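You operate a simulated robot arm through the tools that you are given. There is no shell and no other tool. Be economical: measure what you need, move in short steps, check, and stop when the job is done.

The job below is to be done with a simulated robot arm. You get a single attempt, and the scene is never put back.

Task
Press a ring on the purple tube from the white rack and rack it again.
Fine: it goes back to the white rack; the press tray ends pushed in; no ring on the other tubes.

Only the result counts: the job must be done as asked and must still hold three seconds after the hand-in. Knocking over, shifting, dropping, spilling or breaking anything else fails it.

Robot
A 7-joint arm with a two-finger parallel gripper, fixed in place. Base frame: the origin is at the foot of the arm, x ahead of it, y to its left, z up; the work surface is at about z = 0.76. Units: m, degrees, N and s.
With the tool pointing down near the work surface it reaches from about 0.2 to 0.68 m from the base axis. Its first joint turns from -66.0 to 66.0 degrees. Payload 2.4 kg.
Tool frame: the origin (TCP) lies between the finger pads and is the grasp point; the fingertips stand 0.03 m ahead of it; z points along the fingers, y is the line along which they close. Largest opening 0.094 m; finger width 0.028, thickness 0.01; the body of the gripper, 0.05 by 0.096 m, starts 0.055 m behind the TCP.
Orientation is that of the tool frame in the base frame, as a unit quaternion [w, x, y, z]. With the fingers straight down and closing along the base's y, the tool's x points along the base's -x, its y along +y and its z along -z.

Tools
- The arm moves only by the tool move_arm. Its argument "targets" is a list of rows, each a list of 7 numbers: the shift along the base's x, y, z in m, then the turn, a rotation vector about the base's x, y, z in degrees, then the finger opening in m, from 0 to 0.094. In form: [[dx, dy, dz, wx, wy, wz, gripper], ...]. A call has 1 to 10 rows; each row shifts and turns the commanded pose from where the row before left it. Rows are played at 5 a second. More than 0.05 m and 8.6 degrees between two rows, or a gripper value outside its range, and nothing of the call is played. Where a pose cannot be reached the arm comes as near as it can. A force on the tool above 70 N (or 10 N above the force at the start of the call, whichever is more), or a blocked arm, ends the call early, and 0.2 s more pass. The fingers move at their own pace (about 0.153 m/s each) and stop on an object; they squeeze with about 38 N. The grip force told is the motor's: it shows also when the fingers shut on nothing. Time passes only in rows, and 0.2 s behind the last, so rows that do not move let the fingers close. It gives the time, the measured TCP pose, the force on the tool (base axes), the opening and the grip force at its end, in the units of the frame above (readings bear some noise), with the torque about the TCP (base axes, N m) and any sound that the robot's microphone picked up.
- Cameras (640 x 400 px; columns grow to the right, rows downward): "scene" is fixed at [0.0503, 0.4941, 1.437]; the picture's right is [-0.55, -0.83, 0.00], its down [-0.52, 0.35, -0.78] and it looks along [0.65, -0.43, -0.62] (base axes); focal length 337 px, centre (320, 200). "wrist" rides on the gripper at [0.076, 0.014, -0.103] in the tool frame; the picture's right is [-0.18, 0.98, 0.00], its down [-0.75, -0.14, -0.64] and it looks along [-0.63, -0.12, 0.77] (tool axes); focal length 243 px, centre (320, 200). There is no depth. A picture from a camera that has moved, and an enlarged one, comes with that camera's place and axes in the base frame and with its lens.
- camera(camera): a new picture of that camera. No time passes.
- inspect(camera, box): a new picture of the part [left, top, right, bottom] of that camera's present view, enlarged. No time passes.
- hand_in(): hands the job in; it is judged then, once.

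Go step by step. Nothing tells you positions but the pictures and the camera data: compare them with the known pose of the tool, close in by small moves and look again before you grip or let go. The budget is 120 turns and 84 pictures, counting those below and the enlarged ones. Unless the task says otherwise, let go and move clear before handing in, and close with one line.

The tools are called after "Emit:" as a command line: name --pt "numbers of a row" for each row, then --argument value for the rest, lists and objects as JSON in quotes. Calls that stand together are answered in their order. move_arm: Moves the arm, as the interface text tells. Its arguments: {"type":"object","properties":{"targets":{"type":"array"}},"required":["targets"]} The other tools are called the same way: camera (camera) takes a picture; inspect (camera, box) takes an enlarged picture of a part of a camera's view; hand_in () hands the job in.

At the start:

```text
time_s: 0.0
tool_pos: [0.4507, 0.112, 1.1044]
tool_rot: [-0.001, -0.001, 1.0, 0.0]
wrist_force: [-0.6, 0.8, 0.6]
moment: [0.02, -0.01, -0.02]
gripper_width: 0.0939
gripper_force: 0.0
```

scene: 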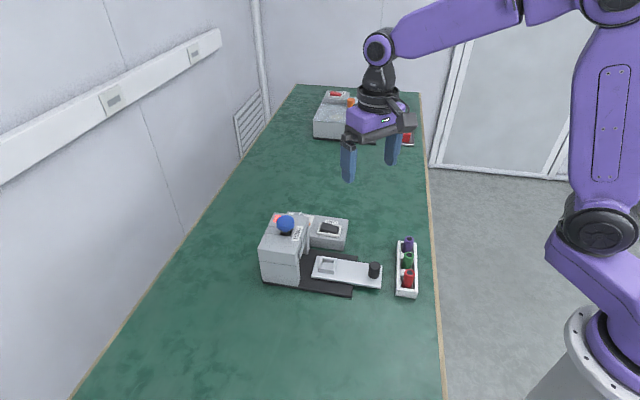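
wrist: 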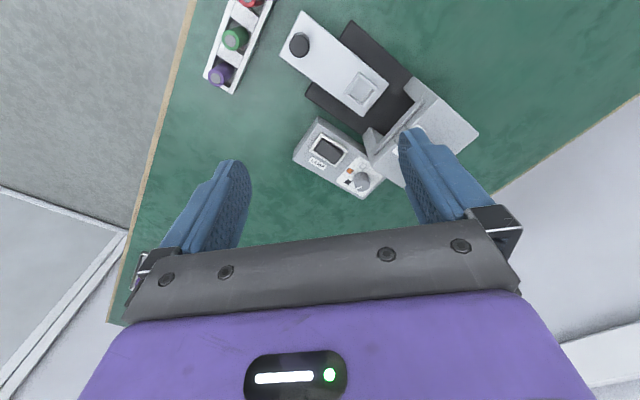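

I see a press with a pulled-out tray, a control box, and a white rack holding purple, green and red tubes. There is more equipment farther off. I'll look closer.

Emit:
inspect --camera "scene" --box '[240, 190, 440, 315]'

Emit:
inspect --camera "scene" --box '[290, 70, 450, 170]'

Emit:
inspect --camera "wrist" --box '[180, 0, 500, 200]'

```text
3.20 times, centred on (340, 252) of scene
camera zoom: at [0.0503, 0.4941, 1.437], right [-0.55, -0.83, 0.0], down [-0.52, 0.35, -0.78], along [0.65, -0.43, -0.62], focal length 1078 px, centre (256, 32)
```

zoom: 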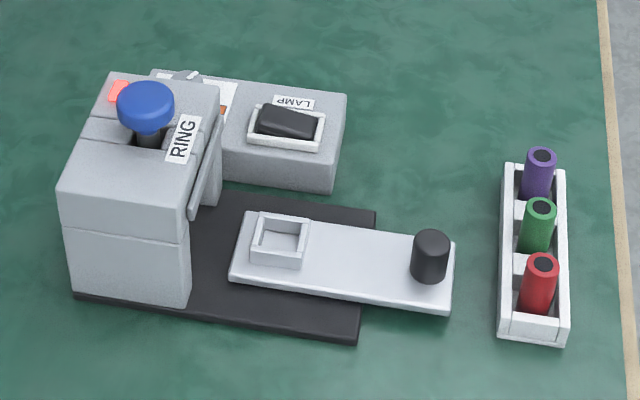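

```text
4.00 times, centred on (370, 120) of scene
camera zoom: at [0.0503, 0.4941, 1.437], right [-0.55, -0.83, 0.0], down [-0.52, 0.35, -0.78], along [0.65, -0.43, -0.62], focal length 1348 px, centre (120, 520)
```

zoom: 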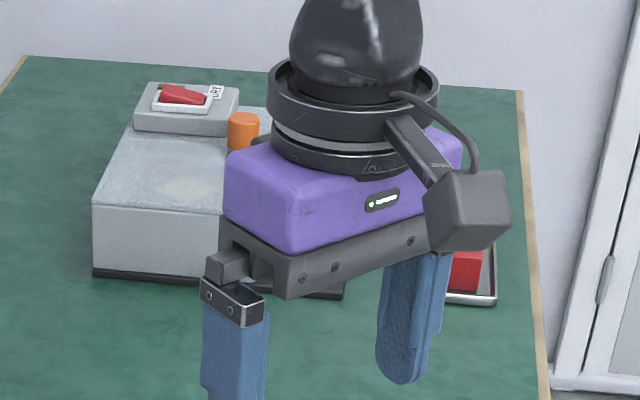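

```text
2.00 times, centred on (340, 100) of wrist
camera zoom: at [0.3751, 0.1272, 1.2056], right [0.18, 0.98, 0.0], down [0.75, -0.14, 0.64], along [0.63, -0.12, -0.77], focal length 485 px, centre (280, 400)
```

zoom: 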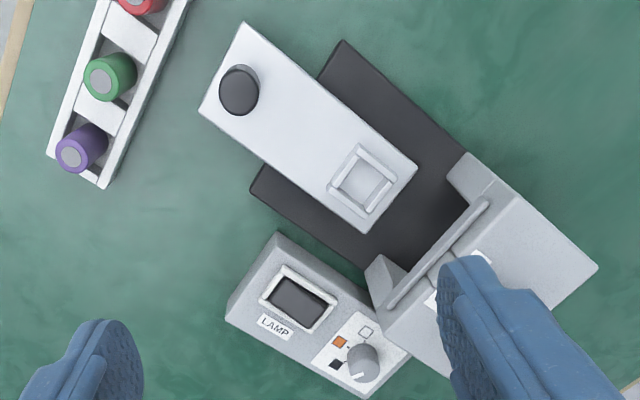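

The purple tube top is at about (0.436, -0.038, 0.82), the tray pocket at (0.507, 0.176) and the tray knob at (0.415, 0.093). Next I check the control box and press labels.

Emit:
inspect --camera "wrist" --box '[290, 110, 390, 205]'

Emit:
inspect --camera "scene" --box '[255, 205, 355, 265]'

Emit:
move_arm --pt "-0.03 -0.03 0 0 0 0 0.06" --pt "-0.03 -0.03 0 0 0 0 0.06" --pt "-0.03 -0.03 0 0 0 0 0.06" --pt "-0.02 -0.02 0 0 0 0 0.06"

Emit:
camera --camera "wrist"

```text
4.21 times, centred on (340, 158) of wrist
camera zoom: at [0.3751, 0.1272, 1.2056], right [0.18, 0.98, 0.0], down [0.75, -0.14, 0.64], along [0.63, -0.12, -0.77], focal length 1022 px, centre (236, 379)
```

zoom: 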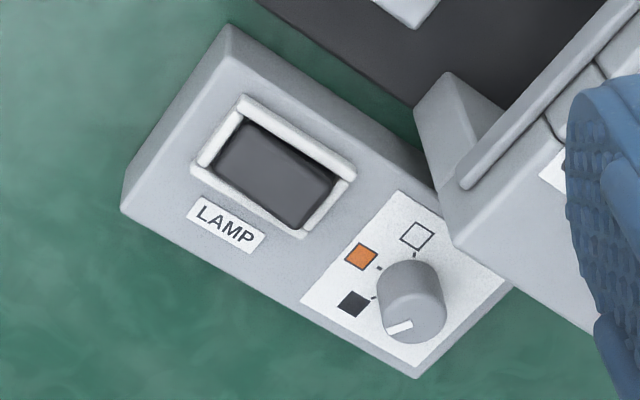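

```text
6.40 times, centred on (305, 235) of scene
camera zoom: at [0.0503, 0.4941, 1.437], right [-0.55, -0.83, 0.0], down [-0.52, 0.35, -0.78], along [0.65, -0.43, -0.62], focal length 2157 px, centre (416, -24)
```

zoom: 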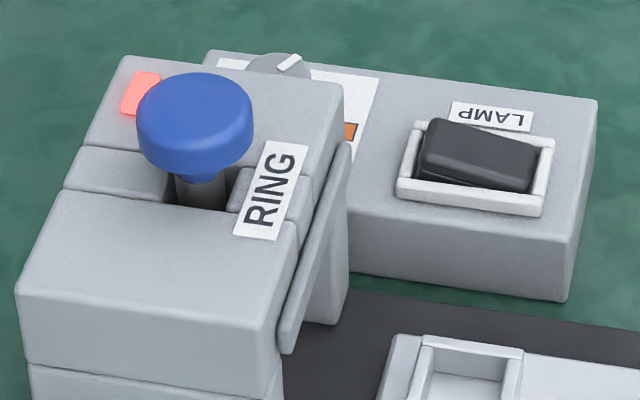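

```text
time_s: 1.0
tool_pos: [0.3409, -0.001, 1.1043]
tool_rot: [-0.001, 0.001, 1.0, 0.001]
wrist_force: [-0.8, 0.3, 0.1]
moment: [-0.03, 0.02, 0.01]
gripper_width: 0.0601
gripper_force: 0.0
```

```text
76 pictures are left
camera wrist: at [0.2652, 0.0145, 1.2068], right [0.18, 0.98, 0.0], down [0.75, -0.14, 0.64], along [0.63, -0.12, -0.77], focal length 243 px, centre (320, 200)
```

wrist: 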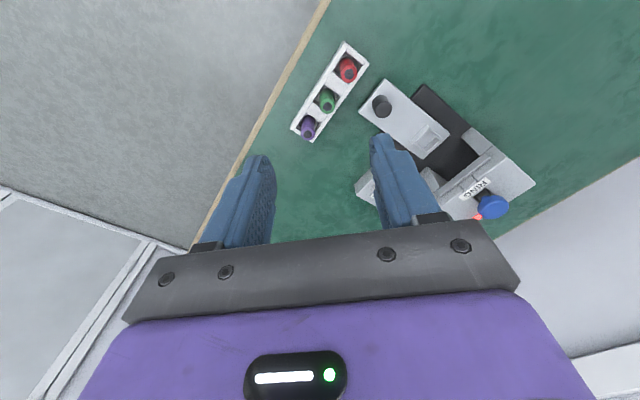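

The rack is in view. I lower the arm for a close look at it and the tubes.

Emit:
move_arm --pt "0 0 -0.05 0 0 0 0.06" --pt "0 0 -0.05 0 0 0 0.06" --pt "0 0 -0.05 0 0 0 0.06"

Emit:
inspect --camera "wrist" --box '[220, 0, 480, 162]'

Emit:
inspect --camera "scene" --box '[370, 225, 440, 305]'

```text
time_s: 1.8
tool_pos: [0.3396, 0.0021, 0.9539]
tool_rot: [0.0, 0.0, 1.0, -0.001]
wrist_force: [-0.3, 0.4, -0.6]
moment: [-0.04, 0.01, -0.01]
gripper_width: 0.0601
gripper_force: 0.2
```

```text
2.46 times, centred on (350, 81) of wrist
camera zoom: at [0.265, 0.0177, 1.056], right [0.18, 0.98, 0.0], down [0.75, -0.14, 0.64], along [0.63, -0.12, -0.77], focal length 597 px, centre (246, 493)
```

zoom: 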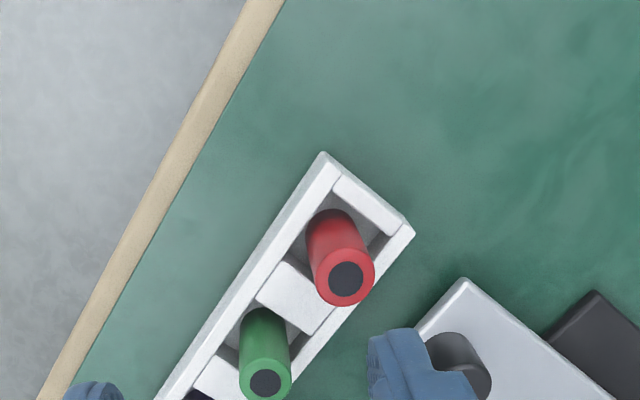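

```text
5.00 times, centred on (405, 265) of scene
camera zoom: at [0.0503, 0.4941, 1.4369], right [-0.55, -0.83, 0.0], down [-0.52, 0.35, -0.78], along [0.65, -0.43, -0.62], focal length 1685 px, centre (-105, -125)
```

zoom: 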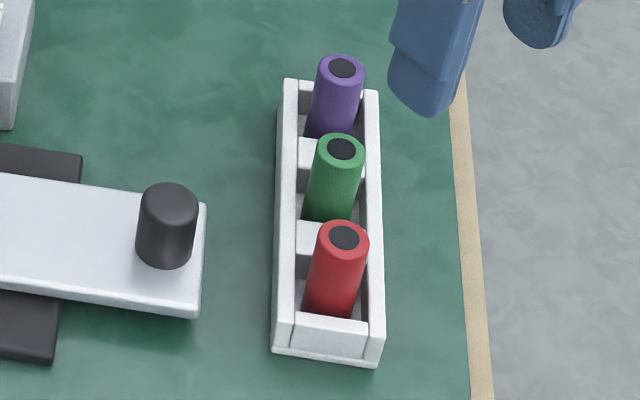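

Triangulating, the purple tube is at about (0.4395, -0.0395) with its top at z≈0.816, and the rack axis runs at about 45°. I turn the gripper 45° so it closes along the rack axis, then hover over the tube.

Emit:
move_arm --pt "0.0167 -0.007 0 0 0 7.5 0.05" --pt "0.0167 -0.007 0 0 0 7.5 0.05" --pt "0.0167 -0.007 0 0 0 7.5 0.05" --pt "0.0167 -0.007 0 0 0 7.5 0.05" --pt "0.0166 -0.007 0 0 0 7.5 0.05" --pt "0.0166 -0.007 0 0 0 7.5 0.05" --pt "0 0 -0.04 0 0 0 0.05" --pt "0 0 -0.02 0 0 0 0.05"

Emit:
camera --camera "wrist"

Emit:
inspect --camera "scene" --box '[330, 160, 470, 300]'

```text
time_s: 3.6
tool_pos: [0.4383, -0.0404, 0.8912]
tool_rot: [0.0, -0.384, 0.924, 0.0]
wrist_force: [0.5, 0.8, 1.0]
moment: [0.02, 0.02, 0.03]
gripper_width: 0.05
gripper_force: 0.0
```

```text
73 pictures are left
camera wrist: at [0.3756, -0.0833, 0.9942], right [-0.57, 0.82, 0.0], down [0.63, 0.43, 0.64], along [0.53, 0.36, -0.77], focal length 243 px, centre (320, 200)
```

wrist: 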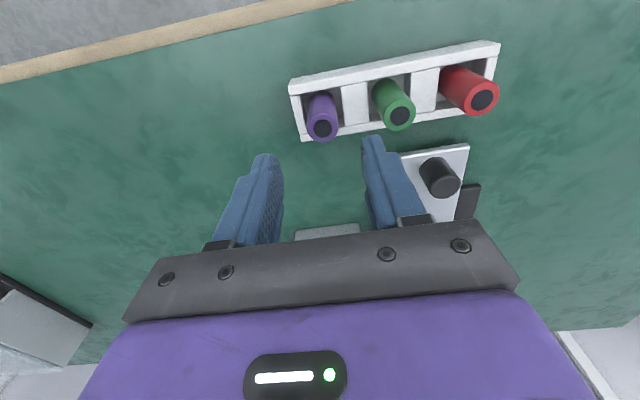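

```text
2.86 times, centred on (400, 230) of scene
camera zoom: at [0.0503, 0.4941, 1.437], right [-0.55, -0.83, 0.0], down [-0.52, 0.35, -0.78], along [0.65, -0.43, -0.62], focal length 963 px, centre (91, 114)
```

zoom: 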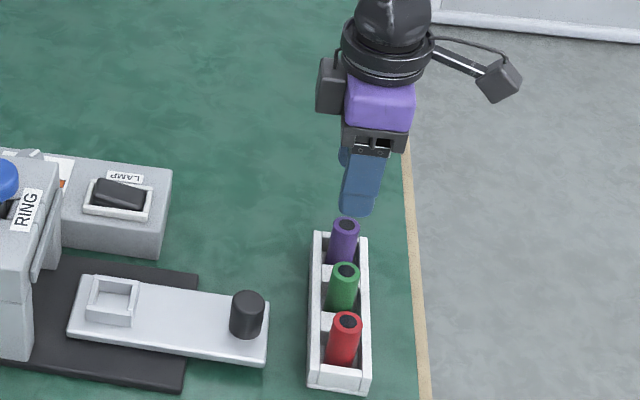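

The gripper is centred on the purple tube to within 2 mm. I descend to put the tips just above the rails, then grip.

Emit:
move_arm --pt "0 0 -0.03 0 0 0 0.05" --pt "0 0.001 -0.03 0 0 0 0.05" --pt "0 0 -0.013 0 0 0 0.05" --pt "0 0 0 0 0 0 0.05"

Emit:
camera --camera "wrist"

Emit:
inspect --camera "scene" --box '[370, 200, 450, 300]'

```text
time_s: 4.6
tool_pos: [0.4396, -0.0384, 0.8192]
tool_rot: [0.0, -0.383, 0.924, 0.0]
wrist_force: [0.0, -0.1, -0.3]
moment: [0.01, -0.02, 0.0]
gripper_width: 0.0498
gripper_force: 0.1
```

```text
71 pictures are left
camera wrist: at [0.3762, -0.0811, 0.9212], right [-0.56, 0.83, 0.0], down [0.63, 0.43, 0.64], along [0.53, 0.36, -0.77], focal length 243 px, centre (320, 200)
```

wrist: 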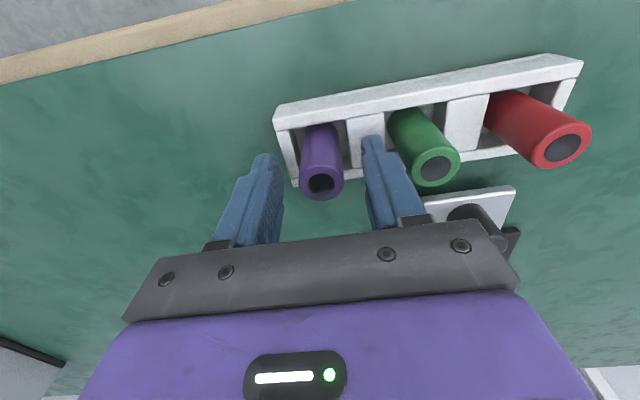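

```text
4.00 times, centred on (410, 250) of scene
camera zoom: at [0.0503, 0.4941, 1.437], right [-0.55, -0.83, 0.0], down [-0.52, 0.35, -0.78], along [0.65, -0.43, -0.62], focal length 1348 px, centre (-40, 0)
```

zoom: 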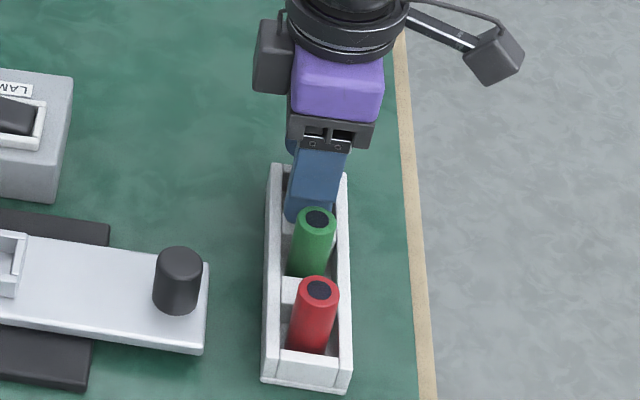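

The tube sits between the fingers, so I grip it now.

Emit:
move_arm --pt "0 0 0 0 0 0 0.015" --pt "0 0 0 0 0 0 0.015" --pt "0 0 0 0 0 0 0.015"

Emit:
camera --camera "wrist"

```text
time_s: 5.4
tool_pos: [0.4394, -0.0382, 0.8186]
tool_rot: [0.0, -0.383, 0.924, 0.0]
wrist_force: [-0.3, 0.0, -0.9]
moment: [0.01, -0.05, 0.02]
gripper_width: 0.0235
gripper_force: 38.2
```

```text
69 pictures are left
camera wrist: at [0.3761, -0.0812, 0.9214], right [-0.56, 0.83, 0.0], down [0.63, 0.43, 0.64], along [0.53, 0.36, -0.77], focal length 243 px, centre (320, 200)
```

wrist: 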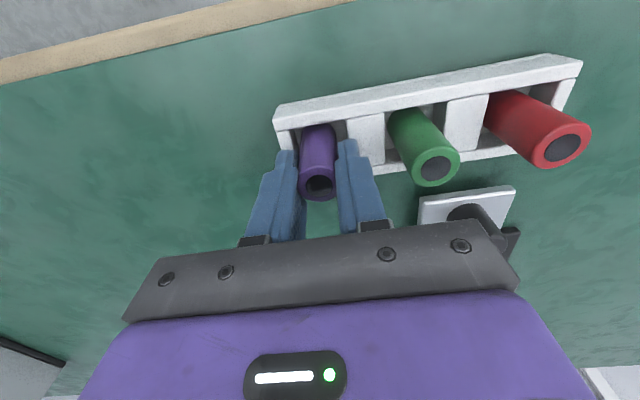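

The tube is gripped at 23.5 mm. I lift it straight up, then carry it to a point short of the pocket for a look.

Emit:
move_arm --pt "0 0 0.03 0 0 0 0.015" --pt "0 0 0.04 0 0 0 0.015" --pt "0 0 0.04 0 0 0 0.015" --pt "0.005 0.04 0 0 0 0 0.015" --pt "0.005 0.04 0 0 0 0 0.015" --pt "0.005 0.04 0 0 0 0 0.015"

Emit:
camera --camera "wrist"

Emit:
camera --camera "scene"

```text
time_s: 6.8
tool_pos: [0.4537, 0.0845, 0.9305]
tool_rot: [0.0, -0.383, 0.924, -0.001]
wrist_force: [0.2, -0.1, -0.5]
moment: [0.01, 0.01, -0.03]
gripper_width: 0.0231
gripper_force: 38.1
```

```text
68 pictures are left
camera wrist: at [0.3908, 0.0417, 1.0319], right [-0.56, 0.83, 0.0], down [0.63, 0.43, 0.64], along [0.53, 0.36, -0.77], focal length 243 px, centre (320, 200)
```

wrist: 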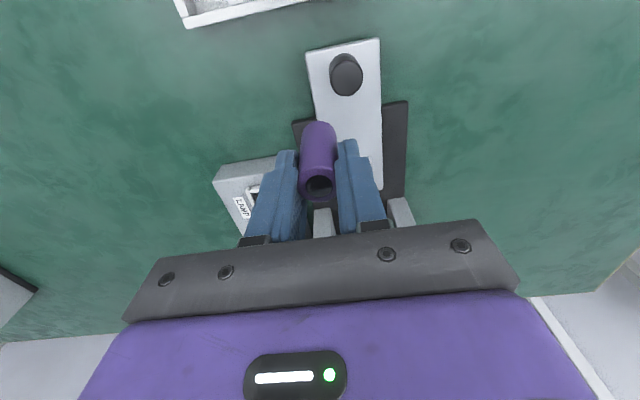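

```text
67 pictures are left
```

scene: 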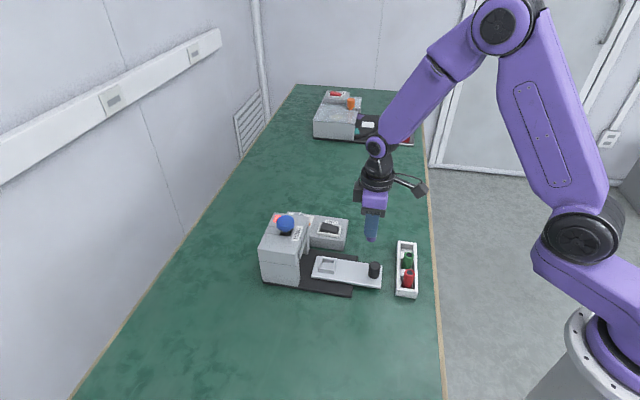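

The tube's bottom is about 58 mm below the TCP. I refine the pocket location with a zoomed view of the tray, and glance at the far station.

Emit:
inspect --camera "scene" --box '[290, 235, 390, 300]'

Emit:
inspect --camera "scene" --box '[300, 80, 430, 160]'

```text
6.15 times, centred on (340, 268) of scene
camera zoom: at [0.0504, 0.4941, 1.4369], right [-0.55, -0.83, 0.0], down [-0.52, 0.35, -0.78], along [0.65, -0.43, -0.62], focal length 2074 px, centre (197, -215)
```

zoom: 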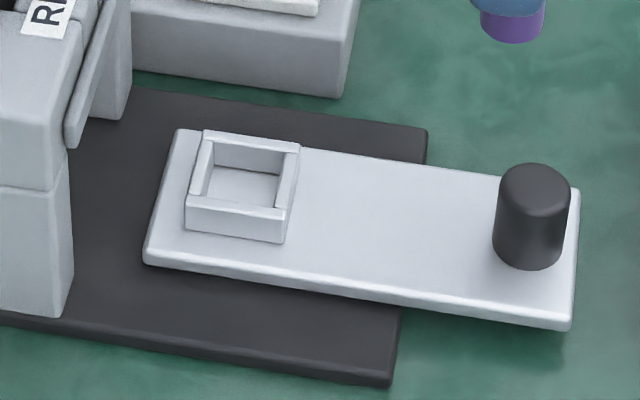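

```text
4.92 times, centred on (365, 120) of scene
camera zoom: at [0.0504, 0.4941, 1.4369], right [-0.55, -0.83, 0.0], down [-0.52, 0.35, -0.78], along [0.65, -0.43, -0.62], focal length 1659 px, centre (98, 594)
```

zoom: 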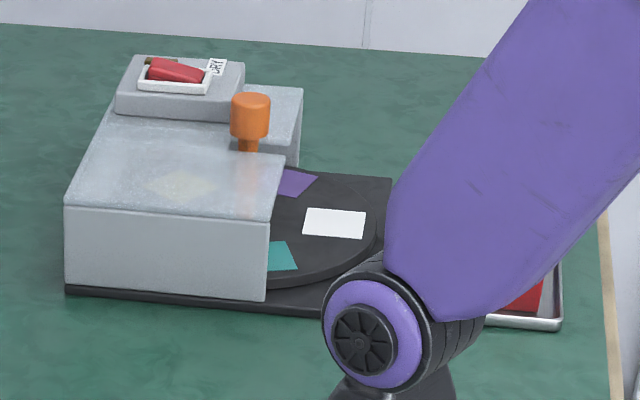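

The pocket centre is at about (0.501, 0.1715) with its rim at z≈0.795. The far machine is a dryer and plays no part. I move over the pocket with the tube bottom 1–2 cm above the rim.

Emit:
move_arm --pt "0.0158 0.029 0 0 0 0 0.015" --pt "0.0158 0.029 0 0 0 0 0.015" --pt "0.0157 0.029 0 0 0 0 0.015" --pt "0 0 -0.03 0 0 0 0.015" --pt "0 0 -0.025 0 0 0 0.015"

Emit:
camera --camera "wrist"

Emit:
inspect --camera "scene" --box '[280, 215, 380, 280]'

```text
time_s: 8.0
tool_pos: [0.5024, 0.1696, 0.8763]
tool_rot: [0.0, -0.383, 0.924, 0.0]
wrist_force: [0.0, -1.1, -0.3]
moment: [-0.01, 0.01, 0.02]
gripper_width: 0.023
gripper_force: 37.7
```

```text
64 pictures are left
camera wrist: at [0.4398, 0.1261, 0.9786], right [-0.56, 0.83, 0.0], down [0.63, 0.43, 0.64], along [0.53, 0.36, -0.77], focal length 243 px, centre (320, 200)
```

wrist: 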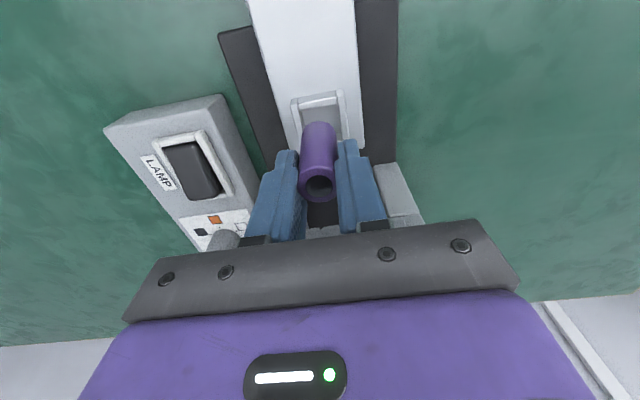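

```text
6.15 times, centred on (330, 248) of scene
camera zoom: at [0.0503, 0.4941, 1.4369], right [-0.55, -0.83, 0.0], down [-0.52, 0.35, -0.78], along [0.65, -0.43, -0.62], focal length 2074 px, centre (258, -92)
```

zoom: 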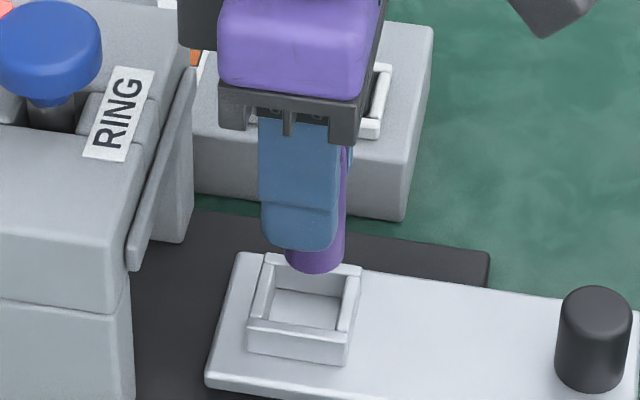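

The tube sits just above the pocket. I zoom the wrist view to check lateral alignment.

Emit:
inspect --camera "wrist" --box '[270, 70, 370, 160]'

Emit:
inspect --camera "scene" --box '[315, 245, 345, 275]'

```text
4.44 times, centred on (320, 115) of wrist
camera zoom: at [0.4398, 0.1261, 0.9786], right [-0.56, 0.83, 0.0], down [0.63, 0.43, 0.64], along [0.53, 0.36, -0.77], focal length 1078 px, centre (320, 578)
```

zoom: 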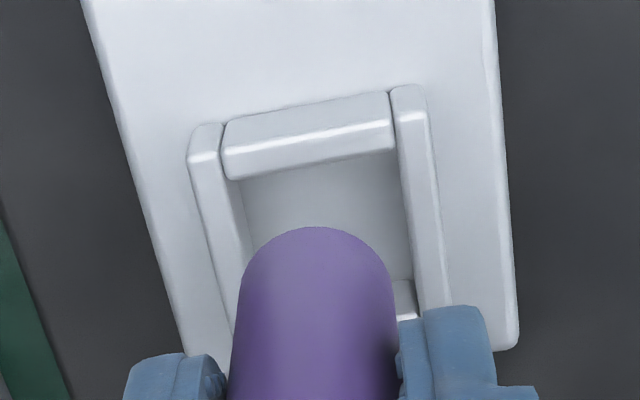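

```text
13.33 times, centred on (330, 260) of scene
camera zoom: at [0.0503, 0.4941, 1.4369], right [-0.55, -0.83, 0.0], down [-0.52, 0.35, -0.78], along [0.65, -0.43, -0.62], focal length 4493 px, centre (187, -600)
```

zoom: 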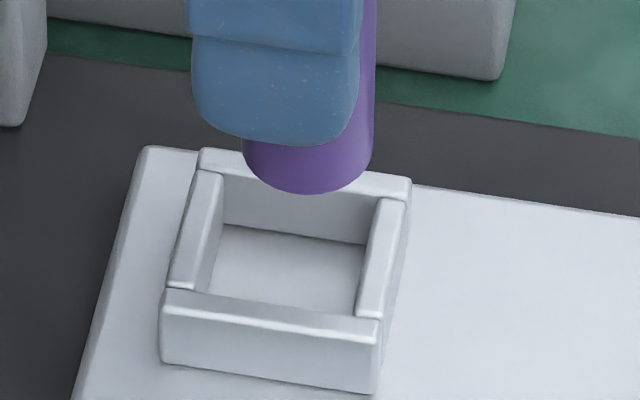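

Both views agree the tube must shift about 4 mm sideways, towards −x and +y. I correct, lower a little and recheck.

Emit:
move_arm --pt "-0.0035 0.0022 0 0 0 0 0.015" --pt "0 0 -0.01 0 0 0 0.015" --pt "0 0 0 0 0 0 0.015"

Emit:
inspect --camera "wrist" --box '[270, 70, 370, 160]'

Emit:
inspect --camera "scene" --box '[315, 245, 345, 275]'

```text
time_s: 8.8
tool_pos: [0.498, 0.1716, 0.8654]
tool_rot: [0.0, -0.383, 0.924, 0.0]
wrist_force: [0.1, 0.4, 0.0]
moment: [0.0, -0.02, -0.04]
gripper_width: 0.023
gripper_force: 37.9
```

```text
4.44 times, centred on (320, 115) of wrist
camera zoom: at [0.4357, 0.1286, 0.9681], right [-0.56, 0.83, 0.0], down [0.63, 0.43, 0.64], along [0.53, 0.36, -0.77], focal length 1078 px, centre (320, 578)
```

zoom: 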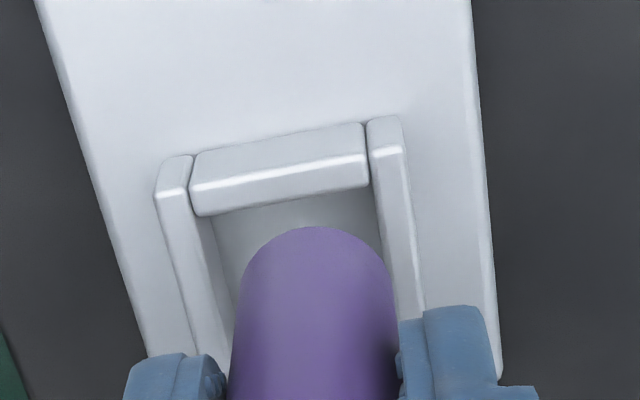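

```text
13.33 times, centred on (330, 260) of scene
camera zoom: at [0.0503, 0.4941, 1.4369], right [-0.55, -0.83, 0.0], down [-0.52, 0.35, -0.78], along [0.65, -0.43, -0.62], focal length 4493 px, centre (187, -600)
```

zoom: 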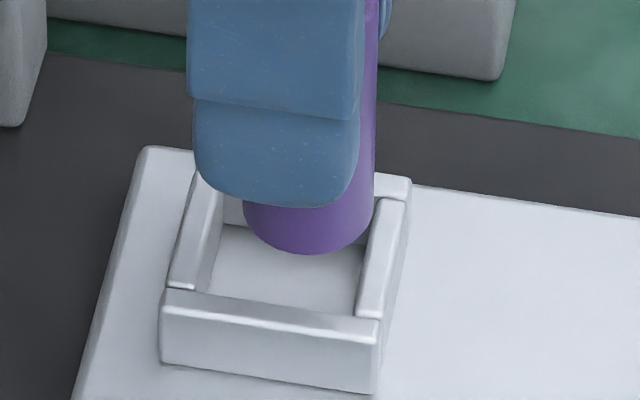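

The corrected measurement shows I overshot along x by about 4 mm. I adjust and look again.

Emit:
move_arm --pt "0.0042 0.0004 0 0 0 0 0.015" --pt "0 0 -0.006 0 0 0 0.015" --pt "0 0 0 0 0 0 0.015"

Emit:
inspect --camera "wrist" --box '[270, 70, 370, 160]'

Emit:
inspect --camera "scene" --box '[315, 245, 345, 275]'

```text
time_s: 9.6
tool_pos: [0.5032, 0.1701, 0.8582]
tool_rot: [0.0, -0.383, 0.924, 0.0]
wrist_force: [0.2, 0.1, -2.3]
moment: [-0.02, -0.02, -0.01]
gripper_width: 0.0231
gripper_force: 37.8
```

```text
4.44 times, centred on (320, 115) of wrist
camera zoom: at [0.44, 0.1278, 0.9612], right [-0.56, 0.83, 0.0], down [0.63, 0.43, 0.64], along [0.53, 0.36, -0.77], focal length 1078 px, centre (320, 578)
```

zoom: 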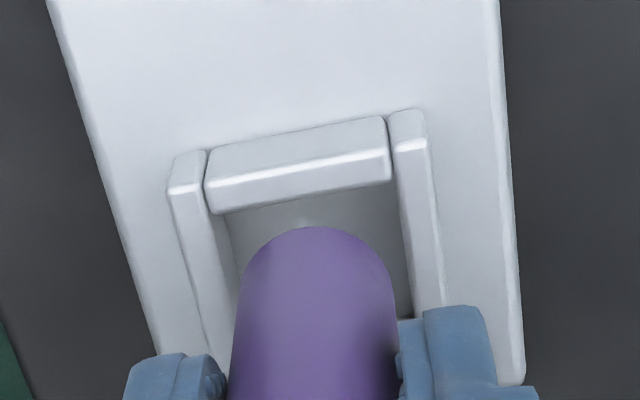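

```text
13.33 times, centred on (330, 260) of scene
camera zoom: at [0.0503, 0.4941, 1.4369], right [-0.55, -0.83, 0.0], down [-0.52, 0.35, -0.78], along [0.65, -0.43, -0.62], focal length 4493 px, centre (187, -600)
```

zoom: 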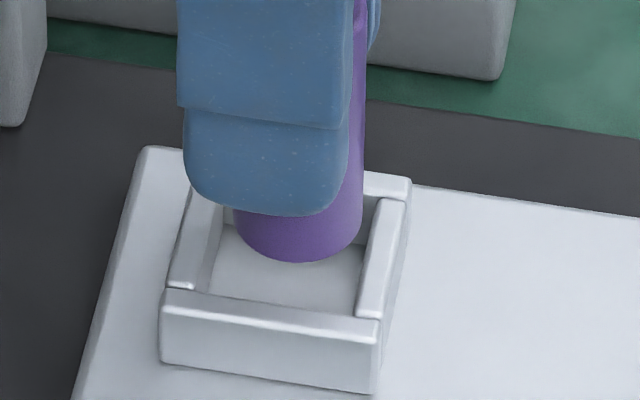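

The offset is now within about 2 mm. I make the last nudge and descend in small steps to contact.

Emit:
move_arm --pt "0.0 0.0018 0 0 0 0 0.015" --pt "0 0 -0.004 0 0 0 0.015" --pt "0 0 -0.004 0 0 0 0.015" --pt "0 0 -0.003 0 0 0 0.015"

Emit:
inspect --camera "scene" --box '[315, 245, 345, 275]'

```text
time_s: 10.6
tool_pos: [0.5026, 0.1717, 0.8483]
tool_rot: [0.0, -0.383, 0.924, 0.001]
wrist_force: [-0.9, 0.6, -0.2]
moment: [-0.02, 0.0, -0.02]
gripper_width: 0.0229
gripper_force: 37.5
```

```text
13.33 times, centred on (330, 260) of scene
camera zoom: at [0.0503, 0.4941, 1.4369], right [-0.55, -0.83, 0.0], down [-0.52, 0.35, -0.78], along [0.65, -0.43, -0.62], focal length 4493 px, centre (187, -600)
```

zoom: 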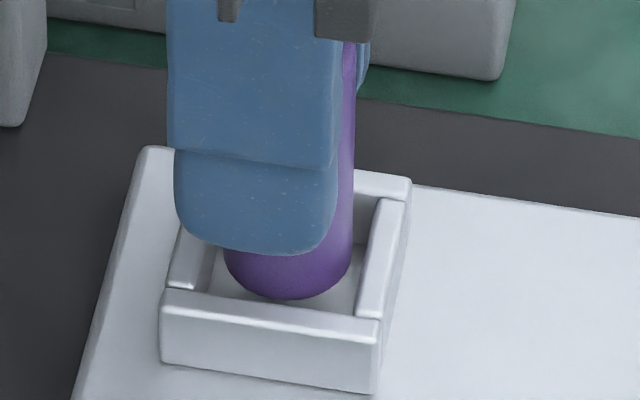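

The tube is inside the pocket walls. I continue down until it touches.

Emit:
move_arm --pt "0 0 -0.002 0 0 0 0.015" --pt "0 0 -0.002 0 0 0 0.015" --pt "0 0 -0.0015 0 0 0 0.015"

Emit:
inspect --camera "scene" --box '[315, 245, 345, 275]'

```text
time_s: 11.4
tool_pos: [0.5036, 0.1726, 0.8421]
tool_rot: [0.0, -0.383, 0.924, 0.001]
wrist_force: [0.0, 0.1, -1.2]
moment: [0.02, 0.0, 0.01]
gripper_width: 0.0234
gripper_force: 37.7
```

```text
13.33 times, centred on (330, 260) of scene
camera zoom: at [0.0503, 0.4941, 1.4369], right [-0.55, -0.83, 0.0], down [-0.52, 0.35, -0.78], along [0.65, -0.43, -0.62], focal length 4493 px, centre (187, -600)
```

zoom: 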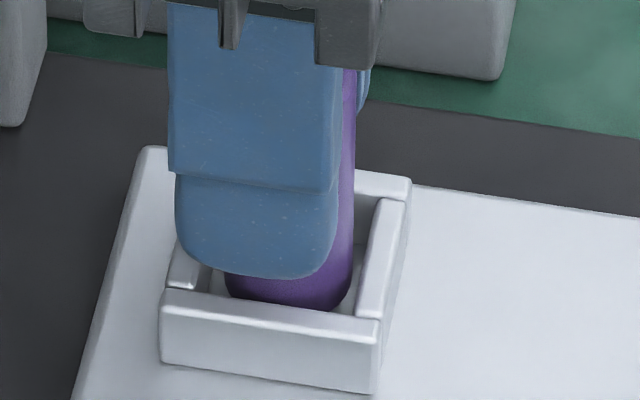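

There is no contact yet, so I keep going in 1.5 mm steps.

Emit:
move_arm --pt "0 0 -0.0015 0 0 0 0.015" --pt "0 0 -0.0015 0 0 0 0.015" --pt "0 0 0 0 0 0 0.015"

```text
time_s: 12.2
tool_pos: [0.5039, 0.172, 0.8394]
tool_rot: [0.0, -0.383, 0.924, 0.0]
wrist_force: [0.3, 0.9, -0.4]
moment: [-0.01, 0.0, 0.0]
gripper_width: 0.0229
gripper_force: 37.3
```

Emit:
move_arm --pt "0 0 -0.0015 0 0 0 0.015" --pt "0 0 -0.0015 0 0 0 0.015" --pt "0 0 0 0 0 0 0.015"

Emit:
inspect --camera "scene" --box '[310, 235, 350, 275]'

```text
time_s: 13.0
tool_pos: [0.5017, 0.172, 0.8361]
tool_rot: [-0.001, -0.383, 0.924, 0.0]
wrist_force: [-0.3, -0.2, -1.2]
moment: [0.01, 0.01, -0.02]
gripper_width: 0.0231
gripper_force: 38.5
```

```text
10.00 times, centred on (330, 255) of scene
camera zoom: at [0.0503, 0.4941, 1.4369], right [-0.55, -0.83, 0.0], down [-0.52, 0.35, -0.78], along [0.65, -0.43, -0.62], focal length 3370 px, centre (220, -350)
```

zoom: 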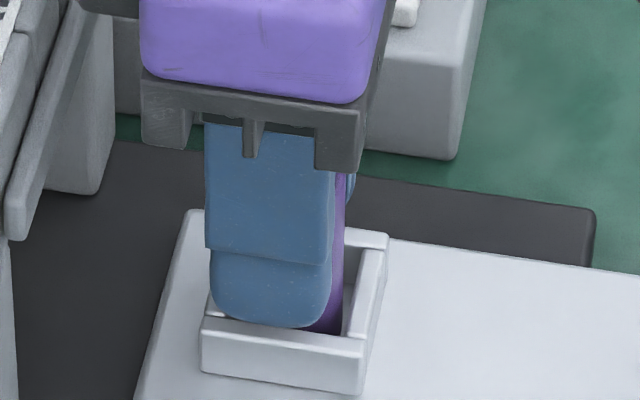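

The fingertips are about 5 mm above the pocket wall, so I continue very gently.

Emit:
move_arm --pt "0 0 -0.001 0 0 0 0.015" --pt "0 0 -0.001 0 0 0 0.015" --pt "0 0 0 0 0 0 0.015"

```text
time_s: 13.8
tool_pos: [0.5038, 0.1721, 0.8348]
tool_rot: [0.001, -0.382, 0.924, 0.0]
wrist_force: [0.0, -0.6, 5.2]
moment: [0.03, -0.01, -0.04]
gripper_width: 0.0234
gripper_force: 38.3
```

That is floor contact at 5 N. I release and retreat straight up.

Emit:
move_arm --pt "0 0 0 0 0 0 0.05" --pt "0 0 0 0 0 0 0.05" --pt "0 0 0.03 0 0 0 0.05" --pt "0 0 0.04 0 0 0 0.05" --pt "0 0 0.05 0 0 0 0.05" --pt "-0.03 -0.03 0.02 0 0 0 0.05" --pt "-0.03 -0.03 0.0 0 0 0 0.05"

Emit:
camera --camera "wrist"

Emit:
inspect --camera "scene" --box '[240, 200, 400, 300]'

```text
time_s: 15.4
tool_pos: [0.4428, 0.1139, 0.9749]
tool_rot: [0.0, -0.382, 0.924, 0.0]
wrist_force: [0.8, 0.1, -0.1]
moment: [0.01, -0.04, 0.02]
gripper_width: 0.0499
gripper_force: 0.1
```

```text
53 pictures are left
camera wrist: at [0.3793, 0.0705, 1.0765], right [-0.57, 0.83, 0.0], down [0.63, 0.43, 0.64], along [0.53, 0.36, -0.77], focal length 243 px, centre (320, 200)
```

wrist: 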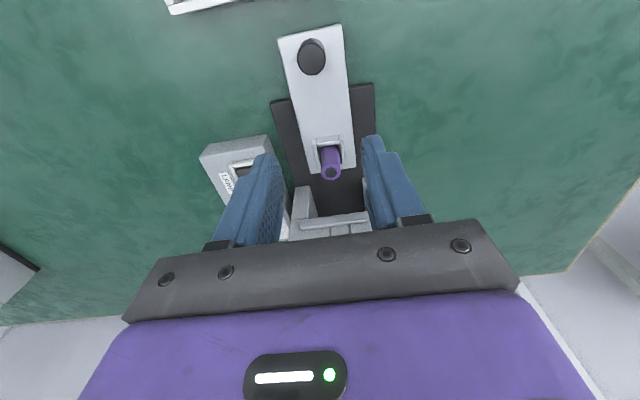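

```text
4.00 times, centred on (320, 250) of scene
camera zoom: at [0.0503, 0.4941, 1.437], right [-0.55, -0.83, 0.0], down [-0.52, 0.35, -0.78], along [0.65, -0.43, -0.62], focal length 1348 px, centre (320, 0)
```

zoom: 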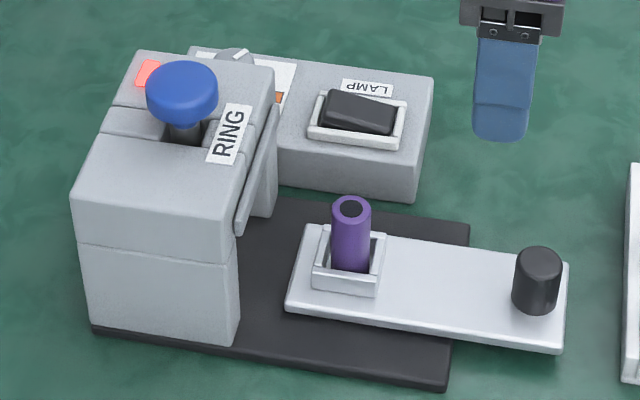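

The tube stands upright in the pocket. Next is the tray knob at about (0.418, 0.094): I position above it and check.

Emit:
move_arm --pt "-0.0125 -0.01 0 0 0 0 0.065" --pt "-0.0125 -0.01 0 0 0 0 0.065" --pt "0 0 -0.04 0 0 0 0.065" --pt "0 0 -0.05 0 0 0 0.065"

Emit:
camera --camera "wrist"

Emit:
inspect --camera "scene" --box '[320, 215, 420, 295]'

```text
time_s: 16.4
tool_pos: [0.4164, 0.0925, 0.8871]
tool_rot: [-0.001, -0.383, 0.924, 0.0]
wrist_force: [1.0, 0.3, -0.8]
moment: [0.01, -0.05, 0.0]
gripper_width: 0.0651
gripper_force: 0.1
```

```text
51 pictures are left
camera wrist: at [0.3536, 0.0499, 0.9894], right [-0.57, 0.82, 0.0], down [0.63, 0.43, 0.64], along [0.53, 0.36, -0.77], focal length 243 px, centre (320, 200)
```

wrist: 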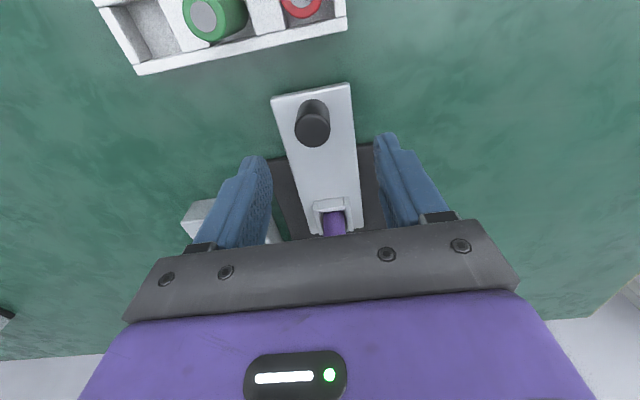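

```text
5.00 times, centred on (370, 255) of scene
camera zoom: at [0.0503, 0.4941, 1.437], right [-0.55, -0.83, 0.0], down [-0.52, 0.35, -0.78], along [0.65, -0.43, -0.62], focal length 1685 px, centre (70, -75)
```

zoom: 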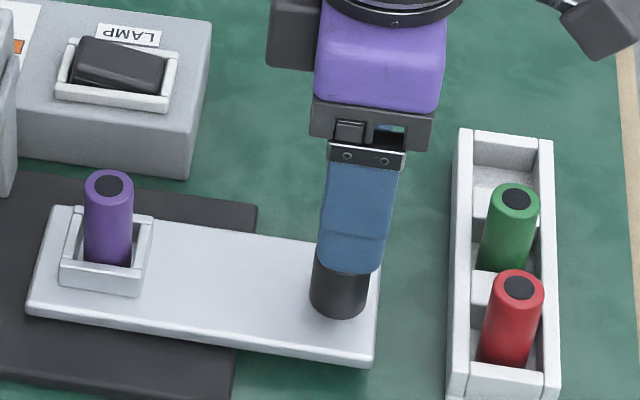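

The knob is about 6 mm to the left in the wrist view. I correct for that, descend and grip it.

Emit:
move_arm --pt "0.002 -0.005 0 0 0 0 0.065" --pt "0 0 -0.03 0 0 0 0.065" --pt "0 0 -0.025 0 0 0 0.065" --pt "0 0 -0.007 0 0 0 0.065"

Emit:
camera --camera "wrist"

Emit:
inspect --camera "scene" --box '[320, 215, 420, 295]'

```text
time_s: 17.4
tool_pos: [0.4212, 0.0866, 0.8244]
tool_rot: [0.0, -0.383, 0.924, 0.0]
wrist_force: [0.9, 0.2, 0.0]
moment: [0.03, 0.01, 0.01]
gripper_width: 0.0649
gripper_force: 0.1
```

```text
49 pictures are left
camera wrist: at [0.3577, 0.0436, 0.9254], right [-0.56, 0.83, 0.0], down [0.63, 0.43, 0.64], along [0.53, 0.36, -0.77], focal length 243 px, centre (320, 200)
```

wrist: 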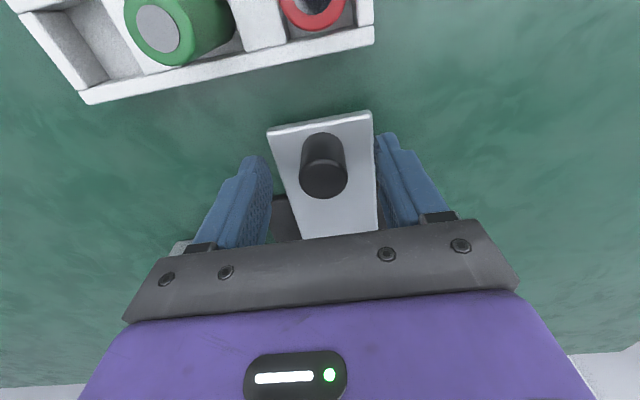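

```text
5.00 times, centred on (370, 255) of scene
camera zoom: at [0.0503, 0.4941, 1.437], right [-0.55, -0.83, 0.0], down [-0.52, 0.35, -0.78], along [0.65, -0.43, -0.62], focal length 1685 px, centre (70, -75)
```

zoom: 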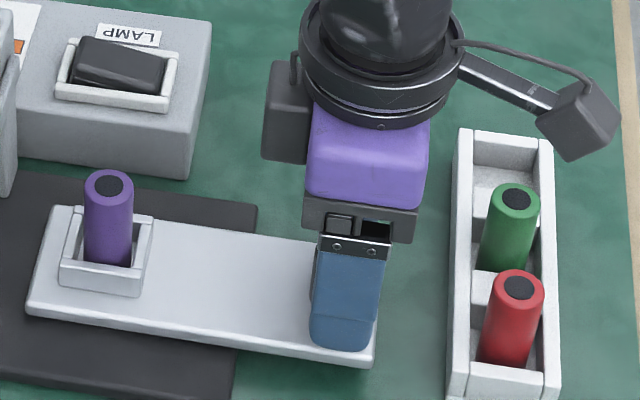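

The knob is centred between the fingers. I shift 4 mm back along the axis and grip.

Emit:
move_arm --pt "-0.003 -0.002 0 0 0 0 0.065" --pt "0 0 0 0 0 0 0.02" --pt "0 0 0 0 0 0 0.02" --pt "0 0 0 0 0 0 0.02"

```text
time_s: 18.4
tool_pos: [0.4171, 0.0853, 0.824]
tool_rot: [0.001, -0.383, 0.924, 0.0]
wrist_force: [-1.4, 0.7, -5.2]
moment: [-0.24, -0.48, 0.01]
gripper_width: 0.0276
gripper_force: 44.9
```

The knob is gripped at 27.6 mm. The push axis from knob to pocket is at about 45°, so I push the tray in gently.

Emit:
move_arm --pt "0.004 0.004 0 0 0 0 0.02" --pt "0.006 0.006 0 0 0 0 0.02" --pt "0.006 0.006 0 0 0 0 0.02" --pt "0.006 0.006 0 0 0 0 0.02" --pt "0.006 0.006 0 0 0 0 0.02"

Emit:
inspect --camera "scene" --box '[240, 200, 400, 300]'

```text
time_s: 19.6
tool_pos: [0.445, 0.1136, 0.8229]
tool_rot: [0.001, -0.382, 0.924, -0.001]
wrist_force: [2.7, -3.1, 11.2]
moment: [0.31, 0.24, 0.02]
gripper_width: 0.0272
gripper_force: 44.7
```

```text
4.00 times, centred on (320, 250) of scene
camera zoom: at [0.0502, 0.494, 1.437], right [-0.55, -0.83, 0.0], down [-0.52, 0.35, -0.78], along [0.65, -0.43, -0.62], focal length 1348 px, centre (320, 0)
```

zoom: 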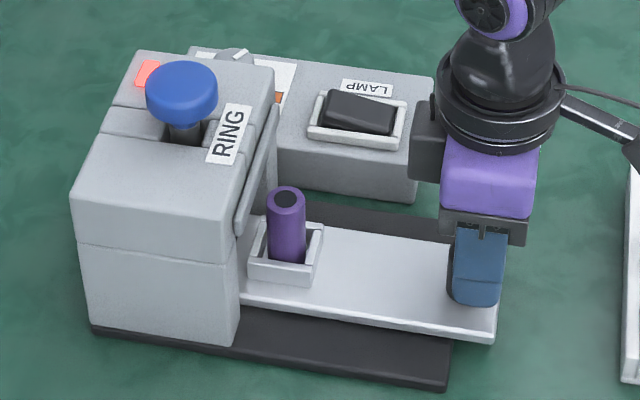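

The tray slides with the tube upright. I continue pushing.

Emit:
move_arm --pt "0.006 0.006 0 0 0 0 0.02" --pt "0.006 0.006 0 0 0 0 0.02" --pt "0.006 0.006 0 0 0 0 0.02" --pt "0.006 0.006 0 0 0 0 0.02"

Emit:
inspect --camera "scene" --box '[240, 200, 400, 300]'

```text
time_s: 20.6
tool_pos: [0.47, 0.1371, 0.824]
tool_rot: [0.0, -0.383, 0.924, 0.0]
wrist_force: [2.4, -3.7, -0.7]
moment: [-0.33, -0.6, -0.12]
gripper_width: 0.0271
gripper_force: 44.8
```

```text
4.00 times, centred on (320, 250) of scene
camera zoom: at [0.0504, 0.494, 1.437], right [-0.55, -0.83, 0.0], down [-0.52, 0.35, -0.78], along [0.65, -0.43, -0.62], focal length 1348 px, centre (320, 0)
```

zoom: 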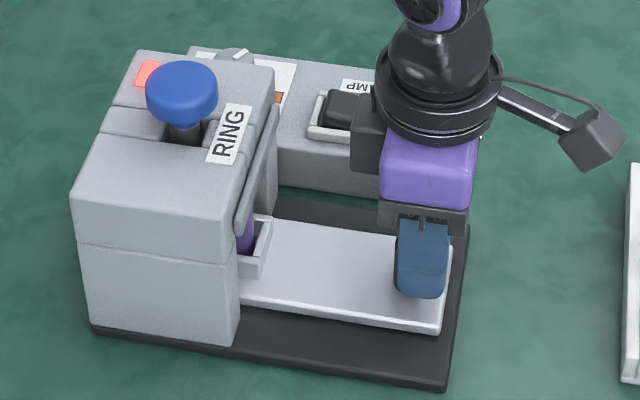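

The tube is entering the press cleanly. I continue toward the stop.

Emit:
move_arm --pt "0.006 0.006 0 0 0 0 0.02" --pt "0.006 0.006 0 0 0 0 0.02" --pt "0.005 0.005 0 0 0 0 0.02" --pt "0.004 0.004 0 0 0 0 0.02"

Emit:
inspect --camera "scene" --box '[240, 200, 400, 300]'

```text
time_s: 21.6
tool_pos: [0.4876, 0.156, 0.8224]
tool_rot: [-0.002, -0.381, 0.925, 0.0]
wrist_force: [-2.5, -21.2, 21.6]
moment: [-0.49, -0.87, -0.09]
gripper_width: 0.0275
gripper_force: 45.3
```

```text
4.00 times, centred on (320, 250) of scene
camera zoom: at [0.0499, 0.4935, 1.4372], right [-0.55, -0.83, 0.0], down [-0.52, 0.35, -0.78], along [0.65, -0.43, -0.62], focal length 1348 px, centre (320, 0)
```

zoom: 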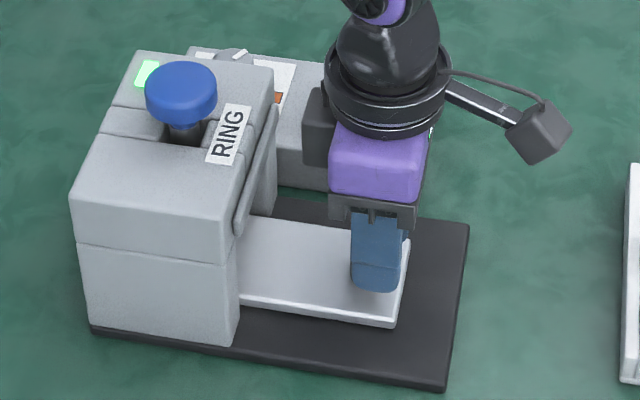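

The lamp turned green at the stop, so the tray is seated. I relax the push, release the knob and rise.

Emit:
move_arm --pt "-0.002 -0.002 0 0 0 0 0.02" --pt "0 0 0 0 0 0 0.06" --pt "0 0 0 0 0 0 0.06" --pt "0 0 0.04 0 0 0 0.06" --pt "-0.02 -0.02 0.04 0 0 0 0.06" --pt "-0.025 -0.025 0.045 0 0 0 0.03" --pt "-0.03 -0.03 0.04 0 0 0 0.0"

Emit:
camera --camera "wrist"

Emit:
inspect --camera "scene" --box '[240, 200, 400, 300]'

```text
refused: row 6 steps farther than a row can; nothing moved
```

```text
44 pictures are left
camera wrist: at [0.4252, 0.1134, 0.9257], right [-0.56, 0.83, 0.0], down [0.64, 0.43, 0.64], along [0.53, 0.36, -0.77], focal length 243 px, centre (320, 200)
```

wrist: 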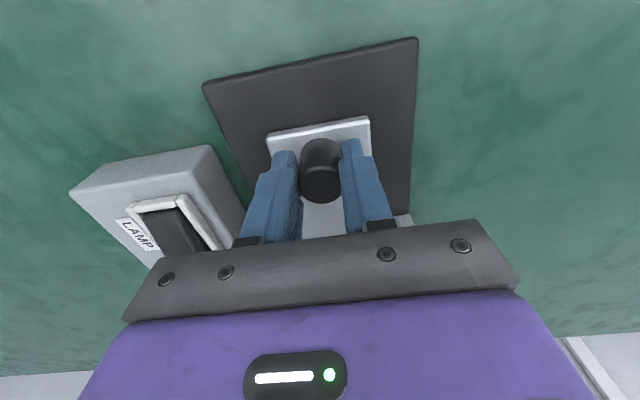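

```text
4.00 times, centred on (320, 250) of scene
camera zoom: at [0.0499, 0.4935, 1.4372], right [-0.55, -0.83, 0.0], down [-0.52, 0.35, -0.78], along [0.65, -0.43, -0.62], focal length 1348 px, centre (320, 0)
```

zoom: 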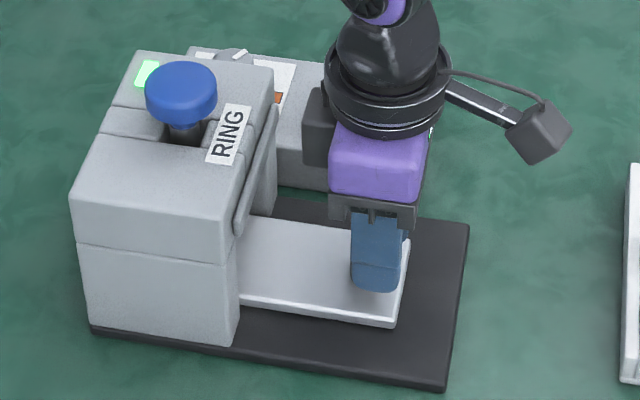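

That call was refused because a step was too large. I repeat it with smaller steps, rising clear with the fingers closing for the button.

Emit:
move_arm --pt "-0.001 -0.001 0 0 0 0 0.02" --pt "0 0 0 0 0 0 0.06" --pt "0 0 0 0 0 0 0.06" --pt "0 0 0.04 0 0 0 0.06" --pt "0 0 0.045 0 0 0 0.06" --pt "0 0 0.045 0 0 0 0.03" --pt "0 0 0.03 0 0 0 0.0" --pt "0 0 0 0 0 0 0.0"

Emit:
camera --camera "wrist"

Emit:
inspect --camera "scene" --box '[240, 180, 400, 280]'

```text
time_s: 23.4
tool_pos: [0.4862, 0.158, 0.9858]
tool_rot: [0.0, -0.383, 0.924, -0.001]
wrist_force: [0.2, 0.6, 0.0]
moment: [0.0, -0.01, 0.0]
gripper_width: 0.0002
gripper_force: 32.5
```

```text
42 pictures are left
camera wrist: at [0.4226, 0.1149, 1.0864], right [-0.56, 0.83, 0.0], down [0.63, 0.43, 0.64], along [0.53, 0.36, -0.77], focal length 243 px, centre (320, 200)
```

wrist: 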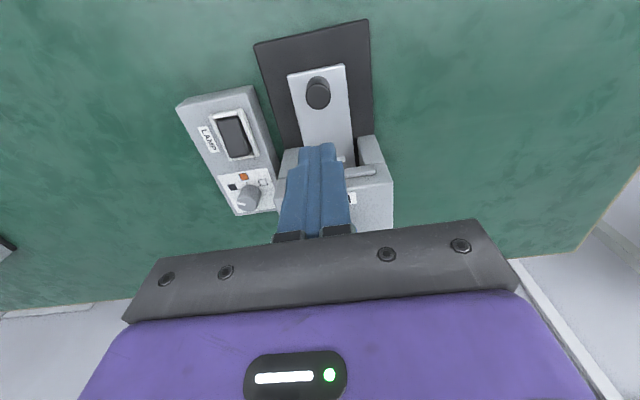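

```text
4.00 times, centred on (320, 230) of scene
camera zoom: at [0.0503, 0.4941, 1.437], right [-0.55, -0.83, 0.0], down [-0.52, 0.35, -0.78], along [0.65, -0.43, -0.62], focal length 1348 px, centre (320, 80)
```

zoom: 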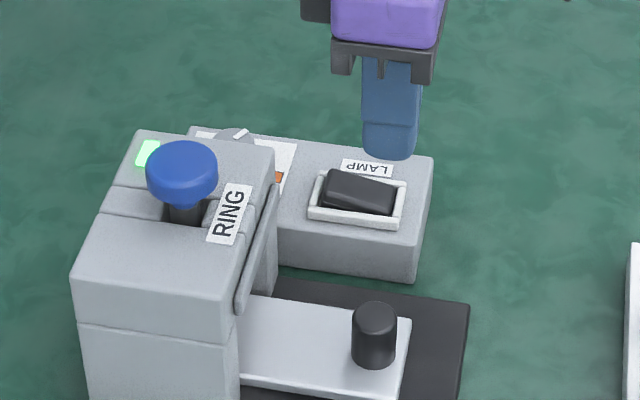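

The tray is in with the lamp green and the knob free. I shift sideways to see the blue button and the selector without occlusion.

Emit:
move_arm --pt "-0.02 -0.04 0.02 0 0 0 0.0" --pt "0 -0.04 0.02 0 0 0 0.0"

Emit:
camera --camera "wrist"

```text
time_s: 24.0
tool_pos: [0.4657, 0.0769, 1.0239]
tool_rot: [0.0, -0.383, 0.924, -0.001]
wrist_force: [-0.2, 0.3, -0.1]
moment: [-0.01, -0.03, 0.01]
gripper_width: 0.0
gripper_force: 32.9
```

```text
40 pictures are left
camera wrist: at [0.4029, 0.0343, 1.1281], right [-0.57, 0.82, 0.0], down [0.63, 0.43, 0.64], along [0.53, 0.36, -0.77], focal length 243 px, centre (320, 200)
```

wrist: 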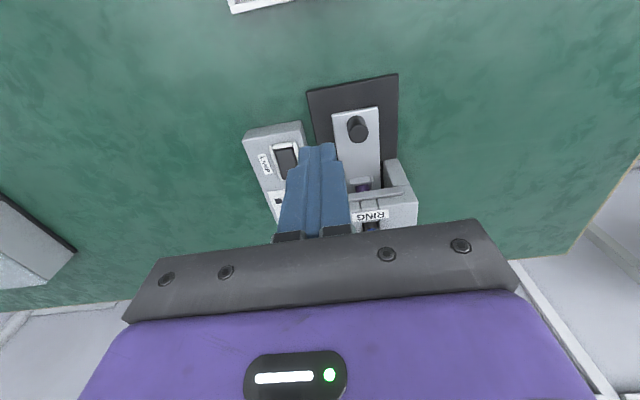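

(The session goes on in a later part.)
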